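You operate a simulated robot arm through the tools that you are given. There is no shell and no other tool. Be economical: measure what you need, move in short steps, check, and stop when the job is done.

You run a simulated robot arm. Do the job below in one go: nothing can be reset, and whatever is moved stays where it is left.

JOB
Fetch the toy wooden cake and set it on the large saucer.

It is judged by the outcome, as a careful person would: the job done as asked, and still so three seconds after it is handed in. It fails if anything else is knocked over, pushed out of place, dropped, spilled or broken.

ROBOT AND FRAMES
A 6-joint arm with a two-finger parallel gripper, fixed in place. Base frame: the origin is at the foot of the arm, x ahead of it, y to its left, z up; the work surface is at about z = 0.8. Units: m, rad, N and s.
With the tool pointing down near the work surface it reaches from about 0.24 to 0.64 m from the base axis. Its first joint turns from -1.152 to 1.152 rad. Payload 2.7 kg.
The tool frame sits at the grasp point between the pads (the TCP): z along the fingers, y along the line on which they close. The tips reach 0.023 m beyond it. The gripper opens to 0.094 m. The fingers are 0.038 m wide and 0.01 m thick; the gripper's body (0.054 by 0.096 m) begins 0.039 m behind the TCP.
Orientation is told as [roll, pitch, yaw] about the base's x, y, z axes, in that order, counted from this pose: with the fingers straight down and closing along the base's y, the tool's x points along the base's -x, its y along +y and its z along -z.

CONTROLS
- The arm moves only by the tool servo_tool. Its argument "moves" is a list of rows, each a list of 2 entries, a list of its own where there are three numbers: the shift along the base's x, y, z in m, then the turn, a rotation vector about the base's x, y, z in rad. In form: [[[x, y, z], [ax, ay, az]], ...]. A call has 1 to 12 rows; each row is the pose to reach, as a shift and turn from the pose commanded when the call began. "jaw" is the closure, from 0 (fully open) to 1 (shut), set as the call begins (left out, the last holds). A row lasts 0.2 s, in which the tool goes at most 0.05 m and 0.15 rad; a call with a longer step from one row to the next is refused whole, and so is a gripper value outside its range. A pose out of reach is approached as far as the arm can. The call stops where the force on the tool passes 40 N (or 10 N more than at its start, if that is more) or the arm is blocked; 0.2 s more then pass. Each finger travels about 0.045 m/s and halts on what it meets, pressing with about 26 N; the grip force reading is that of the motor and also rises with nothing between the fingers. The clock runs only during rows and for 0.2 s after the last one: add rows that repeat a pose to give the fingers time. The reply holds the time, the measured pose of the TCP, the force on the tool along the base axes, the opening and the grip force, in the units named above and with some noise.
- Cameras (640 x 400 px; columns grow to the right, rows downward): "scene" is fixed at [0.0714, -0.4268, 1.4054]; the picture's right is [0.82, -0.57, 0.00], its down [-0.32, -0.46, -0.83] and it looks along [0.47, 0.68, -0.56] (base axes); focal length 326 px, centre (320, 200). "wrist" rides on the gripper at [-0.039, 0, -0.044] in the tool frame; the picture's right is [0.00, -1.00, 0.00], its down [0.97, 0.00, -0.24] and it looks along [0.24, 0.00, 0.97] (tool axes); focal length 218 px, centre (320, 200). There is no depth. A picture from a camera that has moved, and an enlarged one, comes with that camera's place and axes in the base frame and with its lens.
- get_image(camera): a new picture of that camera. It takes no simulated time.
- inspect(camera, box): a new picture of the part [left, top, right, bottom] of that camera's present view, enlarged. It takes no simulated time.
- sign_off(): hands the job in; it is judged then, once.

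Work in short steps. Places have to be worked out from the pictures, the camera data and where the tool is seen: move nearer, look again, correct. Check each grasp and each placing, and mend what went wrong. You have 90 turns and 46 pictures in all, those below and enlarged ones among them. Open the gripper and draw the arm clear of the work before you hand the job in, unless the task says otherwise; then end with one line.

The tools are called after "Call:" as name(argument=value, ...) on one line, values as JSON. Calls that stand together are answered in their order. servo_tool: Moves the arm, as the interface text tells. Its arguments: {"type":"object","properties":{"moves":{"type":"array"},"jaw":{"type":"number"}},"required":["moves"]} The other tools are called the same way: get_image (camera) takes a picture; inspect (camera, box) takes an enlarged picture of a part of a camera's view; sign_off () hands the job in.

At the start:

```text
clock: 0.0
tool_pos: [0.4243, 0.2015, 1.0875]
tcp_rot: [0.0, -0.003, -0.001]
contact_force: [-0.2, 0.2, -0.3]
width: 0.0944
finger_force: 0.0
```

scene: 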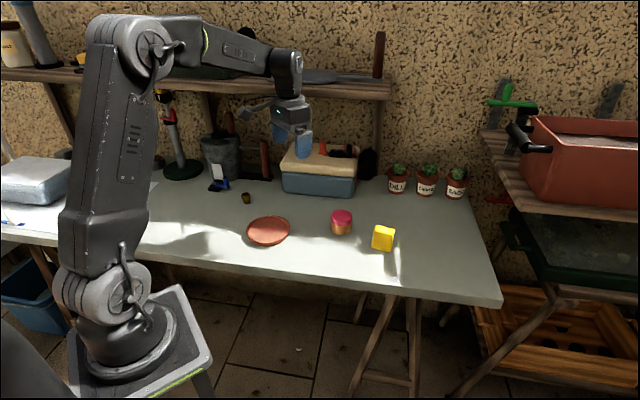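
wrist: 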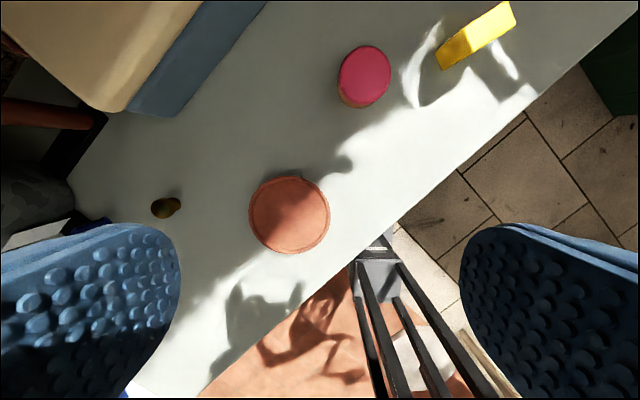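

I'll enlarge the area with the pink-topped round object, the yellow block and the saucer to tell them apart.

Call:
inspect(camera="scene", box=[220, 180, 420, 270])

Call:
inspect(camera="wrist", box=[140, 0, 540, 270])

```text
3.20 times, centred on (320, 225) of scene
camera zoom: at [0.0714, -0.4268, 1.4054], right [0.82, -0.57, 0.0], down [-0.32, -0.46, -0.83], along [0.47, 0.68, -0.56], focal length 1044 px, centre (320, 120)
```

zoom: 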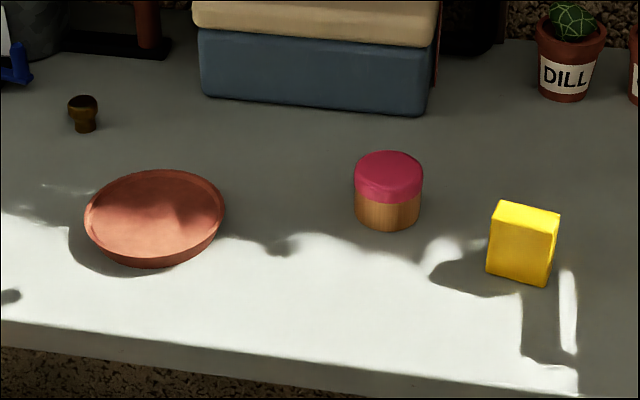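

```text
1.48 times, centred on (340, 135) of wrist
camera zoom: at [0.462, 0.2017, 1.1313], right [0.0, -1.0, 0.0], down [-0.97, 0.0, 0.24], along [-0.24, 0.0, -0.97], focal length 323 px, centre (290, 296)
```

zoom: 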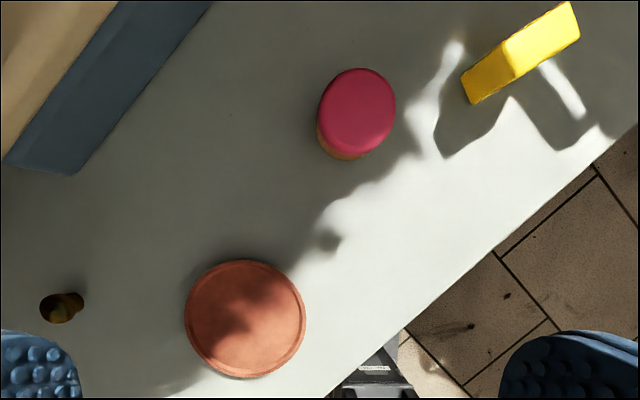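

The cake is the wooden cylinder with the pink top, about 0.063 m across, at roughly (0.543, 0.148) with its top near z = 0.85. The saucer is at roughly (0.361, 0.25) and 0.12 m across. I'll move above the cake and look again.

Call:
servo_tool(moves=[[[0.04, -0.018, -0.02], [0, 0, 0]], [[0.08, -0.036, -0.04], [0, 0, 0]], [[0.115, -0.053, -0.06], [0, 0, 0]], [[0.118, -0.053, -0.1], [0, 0, 0]], [[0.118, -0.053, -0.12], [0, 0, 0]], [[0.118, -0.053, -0.12], [0, 0, 0]]], jaw=0)

Call:
get_image(camera="wrist")

Call:
inspect(camera="scene", box=[220, 130, 420, 270])

```text
clock: 1.4
tool_pos: [0.5413, 0.1499, 0.967]
tcp_rot: [0.002, -0.003, 0.0]
contact_force: [1.2, -0.4, 0.0]
width: 0.0938
finger_force: 0.1
```

```text
41 pictures are left
camera wrist: at [0.578, 0.1498, 1.011], right [0.0, -1.0, 0.0], down [-0.97, 0.0, 0.24], along [-0.24, 0.0, -0.97], focal length 218 px, centre (320, 200)
```

wrist: 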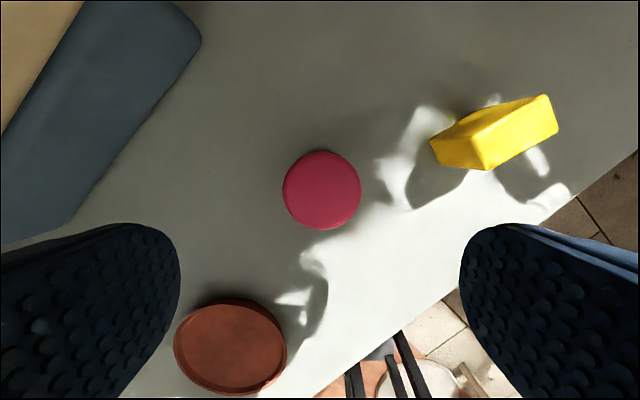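

```text
2.86 times, centred on (320, 200) of scene
camera zoom: at [0.0714, -0.4268, 1.4054], right [0.82, -0.57, 0.0], down [-0.32, -0.46, -0.83], along [0.47, 0.68, -0.56], focal length 932 px, centre (320, 200)
```

zoom: 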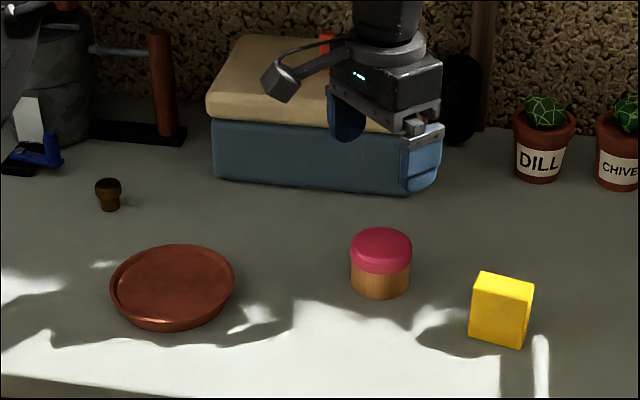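

The cake's centre comes out at about (0.545, 0.148), nearly under the tool, with good finger clearance. I'll go down to z ≈ 0.840, which keeps the tips above the table and high enough to clear the saucer rim later.

Call:
servo_tool(moves=[[[0.003, -0.001, -0.03], [0, 0, 0]], [[0.003, -0.001, -0.06], [0, 0, 0]], [[0.003, -0.001, -0.09], [0, 0, 0]], [[0.003, -0.001, -0.11], [0, 0, 0]], [[0.003, -0.001, -0.127], [0, 0, 0]], [[0.003, -0.001, -0.127], [0, 0, 0]]])

Call:
inspect(camera="scene", box=[260, 150, 420, 260])

Call:
get_image(camera="wrist")

```text
clock: 2.8
tool_pos: [0.5442, 0.1491, 0.841]
tcp_rot: [-0.001, -0.001, -0.001]
contact_force: [-0.1, 0.2, 0.7]
width: 0.0939
finger_force: 0.1
```

```text
3.64 times, centred on (340, 205) of scene
camera zoom: at [0.0714, -0.4268, 1.4054], right [0.82, -0.57, 0.0], down [-0.32, -0.46, -0.83], along [0.47, 0.68, -0.56], focal length 1186 px, centre (247, 182)
```

zoom: 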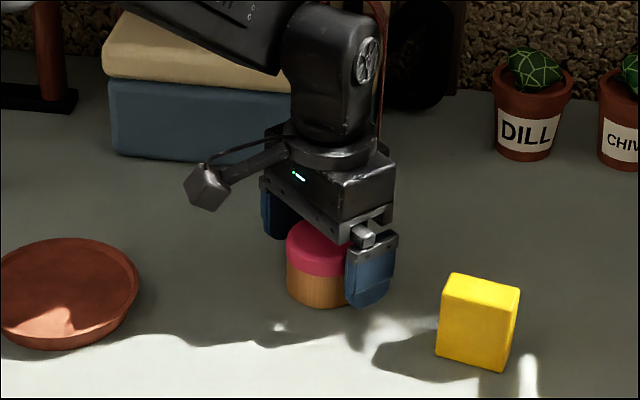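

```text
38 pictures are left
camera wrist: at [0.5826, 0.149, 0.8851], right [0.0, -1.0, 0.0], down [-0.97, 0.0, 0.24], along [-0.24, 0.0, -0.97], focal length 218 px, centre (320, 200)
```

wrist: 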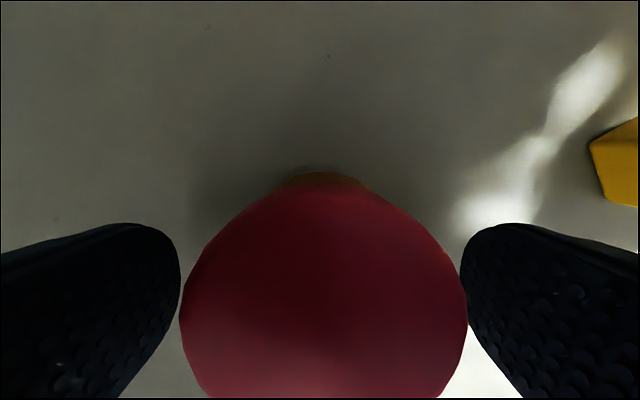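

The fingers straddle the cake evenly. Closing now, with time for the fingers to travel.

Call:
servo_tool(moves=[[[0.003, 0, 0], [0, 0, 0]], [[0.003, 0, 0], [0, 0, 0]], [[0.003, 0, 0], [0, 0, 0]], [[0.003, 0, 0], [0, 0, 0]], [[0.003, 0, 0], [0, 0, 0]], [[0.003, 0, 0], [0, 0, 0]]], jaw=1)

```text
clock: 4.2
tool_pos: [0.5477, 0.1496, 0.8405]
tcp_rot: [0.0, -0.002, 0.0]
contact_force: [-0.5, -0.3, -0.3]
width: 0.0587
finger_force: 25.3
```

The grip holds at 0.0587 m, which matches the cake. I'll lift straight up 0.1 m and check.

Call:
servo_tool(moves=[[[0, 0, 0.02], [0, 0, 0]], [[0, 0, 0.045], [0, 0, 0]], [[0, 0, 0.075], [0, 0, 0]], [[0, 0, 0.1], [0, 0, 0]], [[0, 0, 0.1], [0, 0, 0]]])

Call:
inspect(camera="scene", box=[220, 130, 420, 270])

Call:
get_image(camera="wrist")

```text
clock: 5.4
tool_pos: [0.5472, 0.1471, 0.9407]
tcp_rot: [-0.001, 0.001, 0.0]
contact_force: [-0.2, 1.2, -0.5]
width: 0.0589
finger_force: 26.2
```

```text
2.86 times, centred on (320, 200) of scene
camera zoom: at [0.0714, -0.4268, 1.4054], right [0.82, -0.57, 0.0], down [-0.32, -0.46, -0.83], along [0.47, 0.68, -0.56], focal length 932 px, centre (320, 200)
```

zoom: 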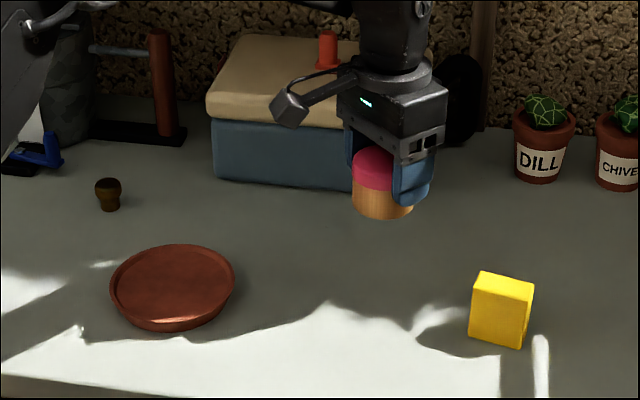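

```text
36 pictures are left
camera wrist: at [0.5841, 0.147, 0.9846], right [0.0, -1.0, 0.0], down [-0.97, 0.0, 0.24], along [-0.24, 0.0, -0.97], focal length 218 px, centre (320, 200)
```

wrist: 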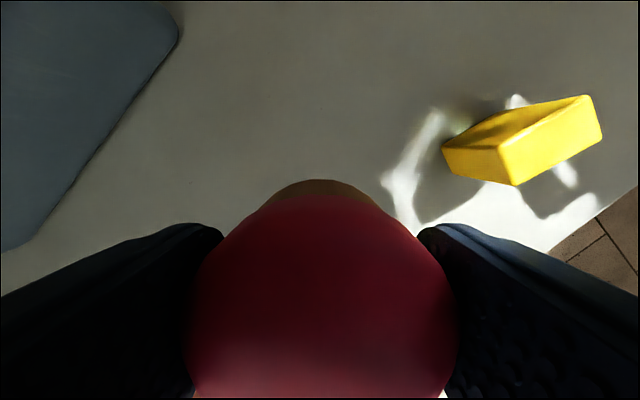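

The cake is held upright. The saucer's centre averages to (0.363, 0.250) over the views, so I'll carry the cake above it at this height.

Call:
servo_tool(moves=[[[-0.02, 0.011, 0], [0, 0, 0]], [[-0.05, 0.028, 0], [0, 0, 0]], [[-0.08, 0.044, 0], [0, 0, 0]], [[-0.11, 0.061, 0], [0, 0, 0]], [[-0.14, 0.078, 0], [0, 0, 0]], [[-0.17, 0.094, 0], [0, 0, 0]], [[-0.184, 0.102, 0], [0, 0, 0]], [[-0.184, 0.102, -0.02], [0, 0, 0]], [[-0.184, 0.102, -0.03], [0, 0, 0]], [[-0.184, 0.102, -0.03], [0, 0, 0]]])

Call:
inspect(camera="scene", box=[200, 150, 340, 260])

Call:
get_image(camera="wrist")

```text
clock: 7.6
tool_pos: [0.3664, 0.2492, 0.9094]
tcp_rot: [0.001, -0.002, 0.0]
contact_force: [0.1, -0.1, -0.8]
width: 0.0583
finger_force: 26.2
```

```text
3.64 times, centred on (270, 205) of scene
camera zoom: at [0.0714, -0.4268, 1.4054], right [0.82, -0.57, 0.0], down [-0.32, -0.46, -0.83], along [0.47, 0.68, -0.56], focal length 1186 px, centre (502, 182)
```

zoom: 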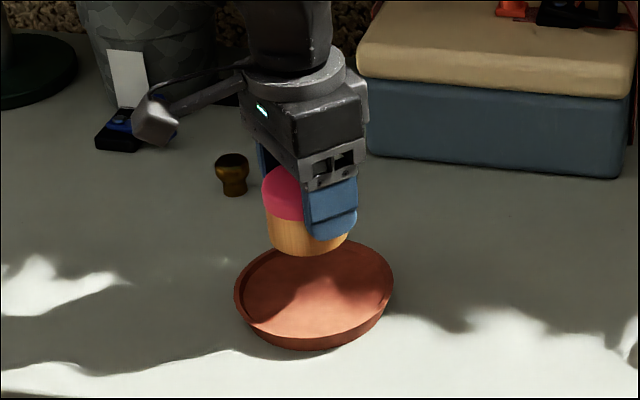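

```text
34 pictures are left
camera wrist: at [0.4032, 0.2492, 0.9535], right [0.0, -1.0, 0.0], down [-0.97, 0.0, 0.24], along [-0.24, 0.0, -0.97], focal length 218 px, centre (320, 200)
```

wrist: 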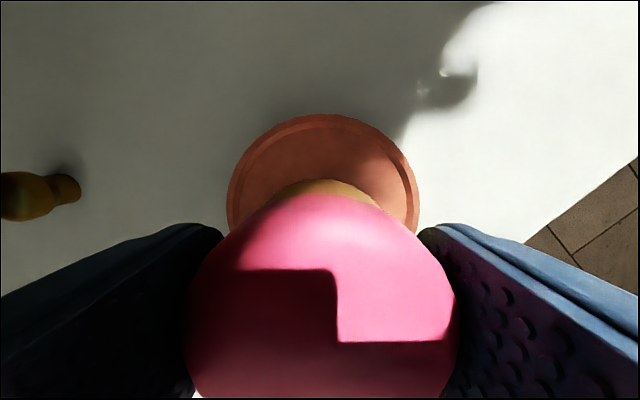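

The saucer's centre refines to about (0.361, 0.247), so I'll correct by a few millimetres and lower to just above the saucer floor.

Call:
servo_tool(moves=[[[-0.006, -0.002, 0], [0, 0, 0]], [[-0.006, -0.002, -0.02], [0, 0, 0]], [[-0.006, -0.002, -0.04], [0, 0, 0]], [[-0.006, -0.002, -0.05], [0, 0, 0]], [[-0.006, -0.002, -0.054], [0, 0, 0]], [[-0.006, -0.002, -0.054], [0, 0, 0]]])

Call:
inspect(camera="scene", box=[220, 180, 320, 260])

Call:
get_image(camera="wrist")

```text
clock: 9.0
tool_pos: [0.359, 0.2483, 0.856]
tcp_rot: [0.003, -0.005, -0.002]
contact_force: [-5.6, -3.4, 19.2]
width: 0.0591
finger_force: 25.5
```

```text
5.00 times, centred on (270, 220) of scene
camera zoom: at [0.071, -0.427, 1.4053], right [0.82, -0.57, 0.0], down [-0.32, -0.46, -0.83], along [0.47, 0.68, -0.56], focal length 1631 px, centre (570, 100)
```

zoom: 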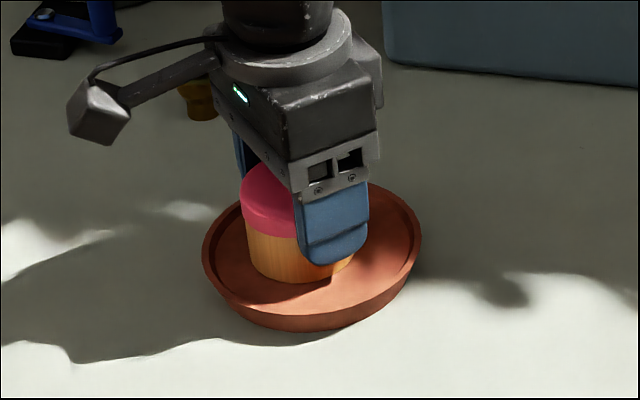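

```text
32 pictures are left
camera wrist: at [0.3961, 0.2479, 0.9004], right [0.0, -1.0, 0.0], down [-0.97, 0.0, 0.24], along [-0.24, 0.0, -0.97], focal length 218 px, centre (320, 200)
```

wrist: 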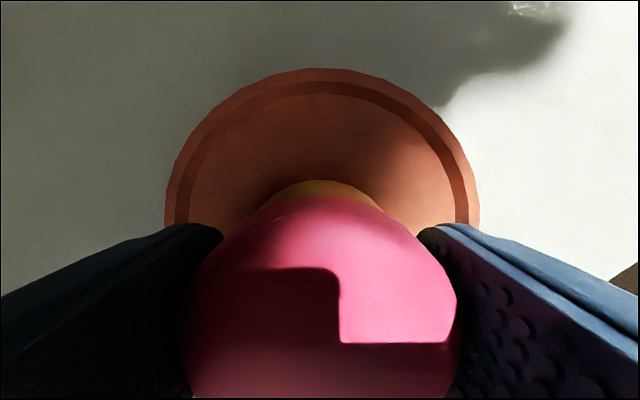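

There is 19 N of upward force and the cake is sitting on the saucer floor. I'll ease the pressure with a small rise and open only partly, so the fingers stay inside the rim.

Call:
servo_tool(moves=[[[0, 0, 0.001], [0, 0, 0]], [[0, 0, 0.001], [0, 0, 0]], [[0, 0, 0.001], [0, 0, 0]], [[0, 0, 0.001], [0, 0, 0]]], jaw=0.22)

Call:
get_image(camera="wrist")

```text
clock: 10.0
tool_pos: [0.3598, 0.2476, 0.8567]
tcp_rot: [0.0, -0.002, -0.001]
contact_force: [0.1, -0.3, -0.5]
width: 0.0734
finger_force: 0.0
```

```text
31 pictures are left
camera wrist: at [0.3966, 0.2474, 0.9005], right [0.0, -1.0, 0.0], down [-0.97, 0.0, 0.24], along [-0.24, 0.0, -0.97], focal length 218 px, centre (320, 200)
```

wrist: 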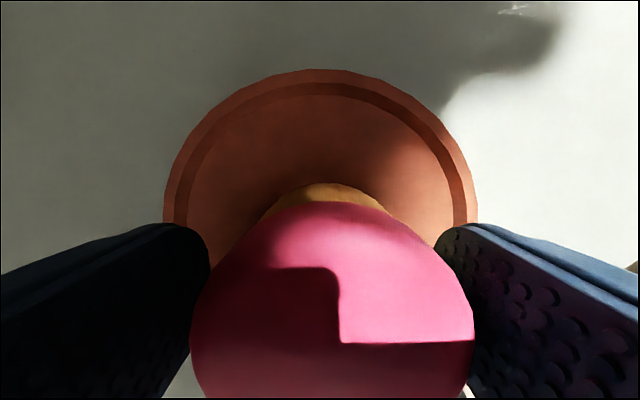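

The fingers are free with a gap on each side, and the force is zero. I'll raise straight up.

Call:
servo_tool(moves=[[[0, 0, 0.015], [0, 0, 0]], [[0, 0, 0.035], [0, 0, 0]], [[0, 0, 0.065], [0, 0, 0]], [[0, 0, 0.105], [0, 0, 0]], [[0, 0, 0.15], [0, 0, 0]], [[0, 0, 0.19], [0, 0, 0]], [[0, 0, 0.19], [0, 0, 0]]])

Call:
get_image(camera="wrist")

Call:
inspect(camera="scene", box=[200, 150, 420, 270])

```text
clock: 11.6
tool_pos: [0.3613, 0.2474, 1.0484]
tcp_rot: [0.0, -0.001, 0.0]
contact_force: [-0.3, 0.3, -0.6]
width: 0.0732
finger_force: 0.1
```

```text
30 pictures are left
camera wrist: at [0.3993, 0.2476, 1.0927], right [0.0, -1.0, 0.0], down [-0.97, 0.0, 0.24], along [-0.24, 0.0, -0.97], focal length 218 px, centre (320, 200)
```

wrist: 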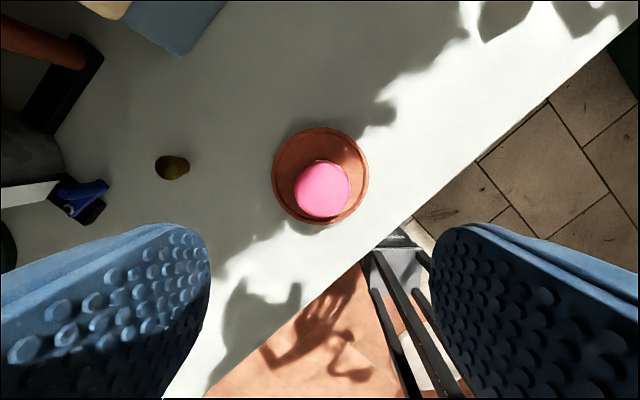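

```text
2.91 times, centred on (310, 210) of scene
camera zoom: at [0.0714, -0.4268, 1.4054], right [0.82, -0.57, 0.0], down [-0.32, -0.46, -0.83], along [0.47, 0.68, -0.56], focal length 949 px, centre (349, 171)
```

zoom: 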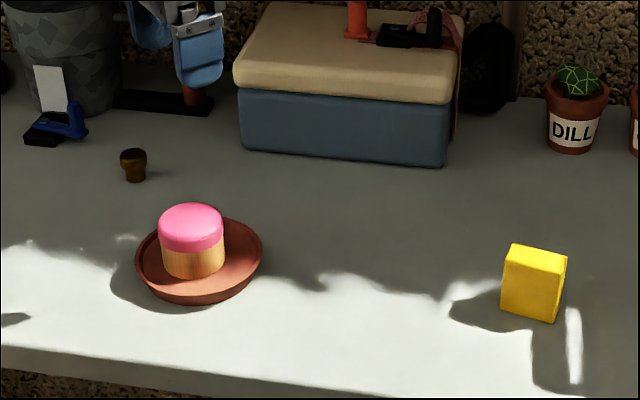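

The cake stands upright on the saucer. One enlarged view will show whether it sits flat and clear of the rim.

Call:
inspect(camera="scene", box=[235, 200, 305, 260])

Call:
inspect(camera="wrist", box=[250, 110, 390, 240])

```text
6.67 times, centred on (270, 230) of scene
camera zoom: at [0.0714, -0.4268, 1.4054], right [0.82, -0.57, 0.0], down [-0.32, -0.46, -0.83], along [0.47, 0.68, -0.56], focal length 2174 px, centre (653, 0)
```

zoom: 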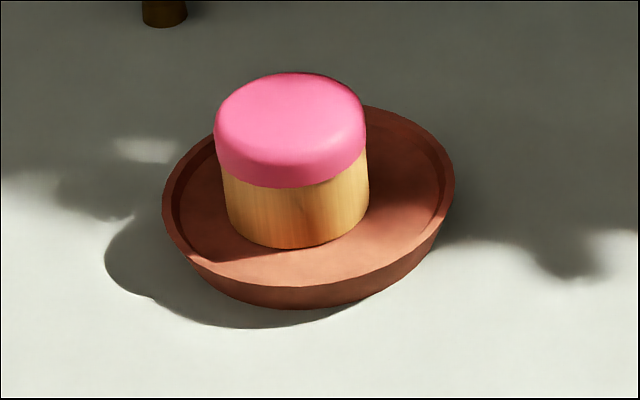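

```text
3.08 times, centred on (320, 175) of wrist
camera zoom: at [0.3993, 0.2476, 1.0927], right [0.0, -1.0, 0.0], down [-0.97, 0.0, 0.24], along [-0.24, 0.0, -0.97], focal length 672 px, centre (320, 277)
```

zoom: 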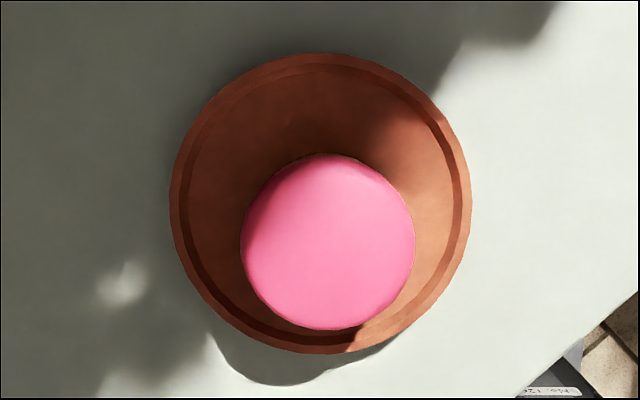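

The cake sits flat inside the rim and nothing else has moved. I'll open the gripper fully and draw the arm a little further up.

Call:
servo_tool(moves=[[[0.02, 0, 0.02], [0, 0, 0]], [[0.04, 0, 0.04], [0, 0, 0]], [[0.04, 0, 0.04], [0, 0, 0]]], jaw=0)

Call:
get_image(camera="scene")

```text
clock: 12.4
tool_pos: [0.4009, 0.2493, 1.0889]
tcp_rot: [0.001, -0.001, -0.001]
contact_force: [0.2, -0.3, -0.2]
width: 0.0941
finger_force: 0.1
```

```text
26 pictures are left
```

scene: 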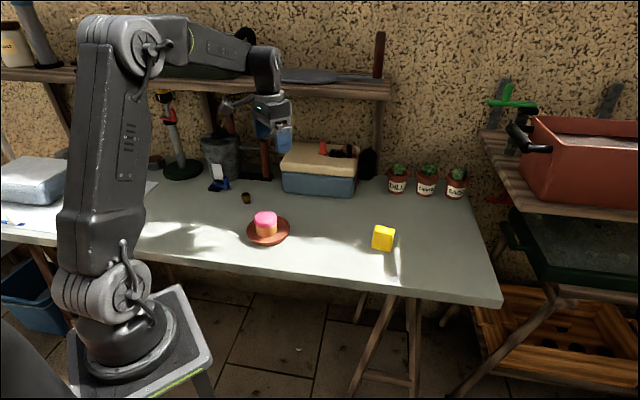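

The cake is on the saucer, the gripper is open and the arm is clear, so I'm handing in the job.

Call:
sign_off()

```text
The job is handed in.
```

The toy wooden cake is standing upright on the large saucer, inside its rim, and nothing else on the table was moved.
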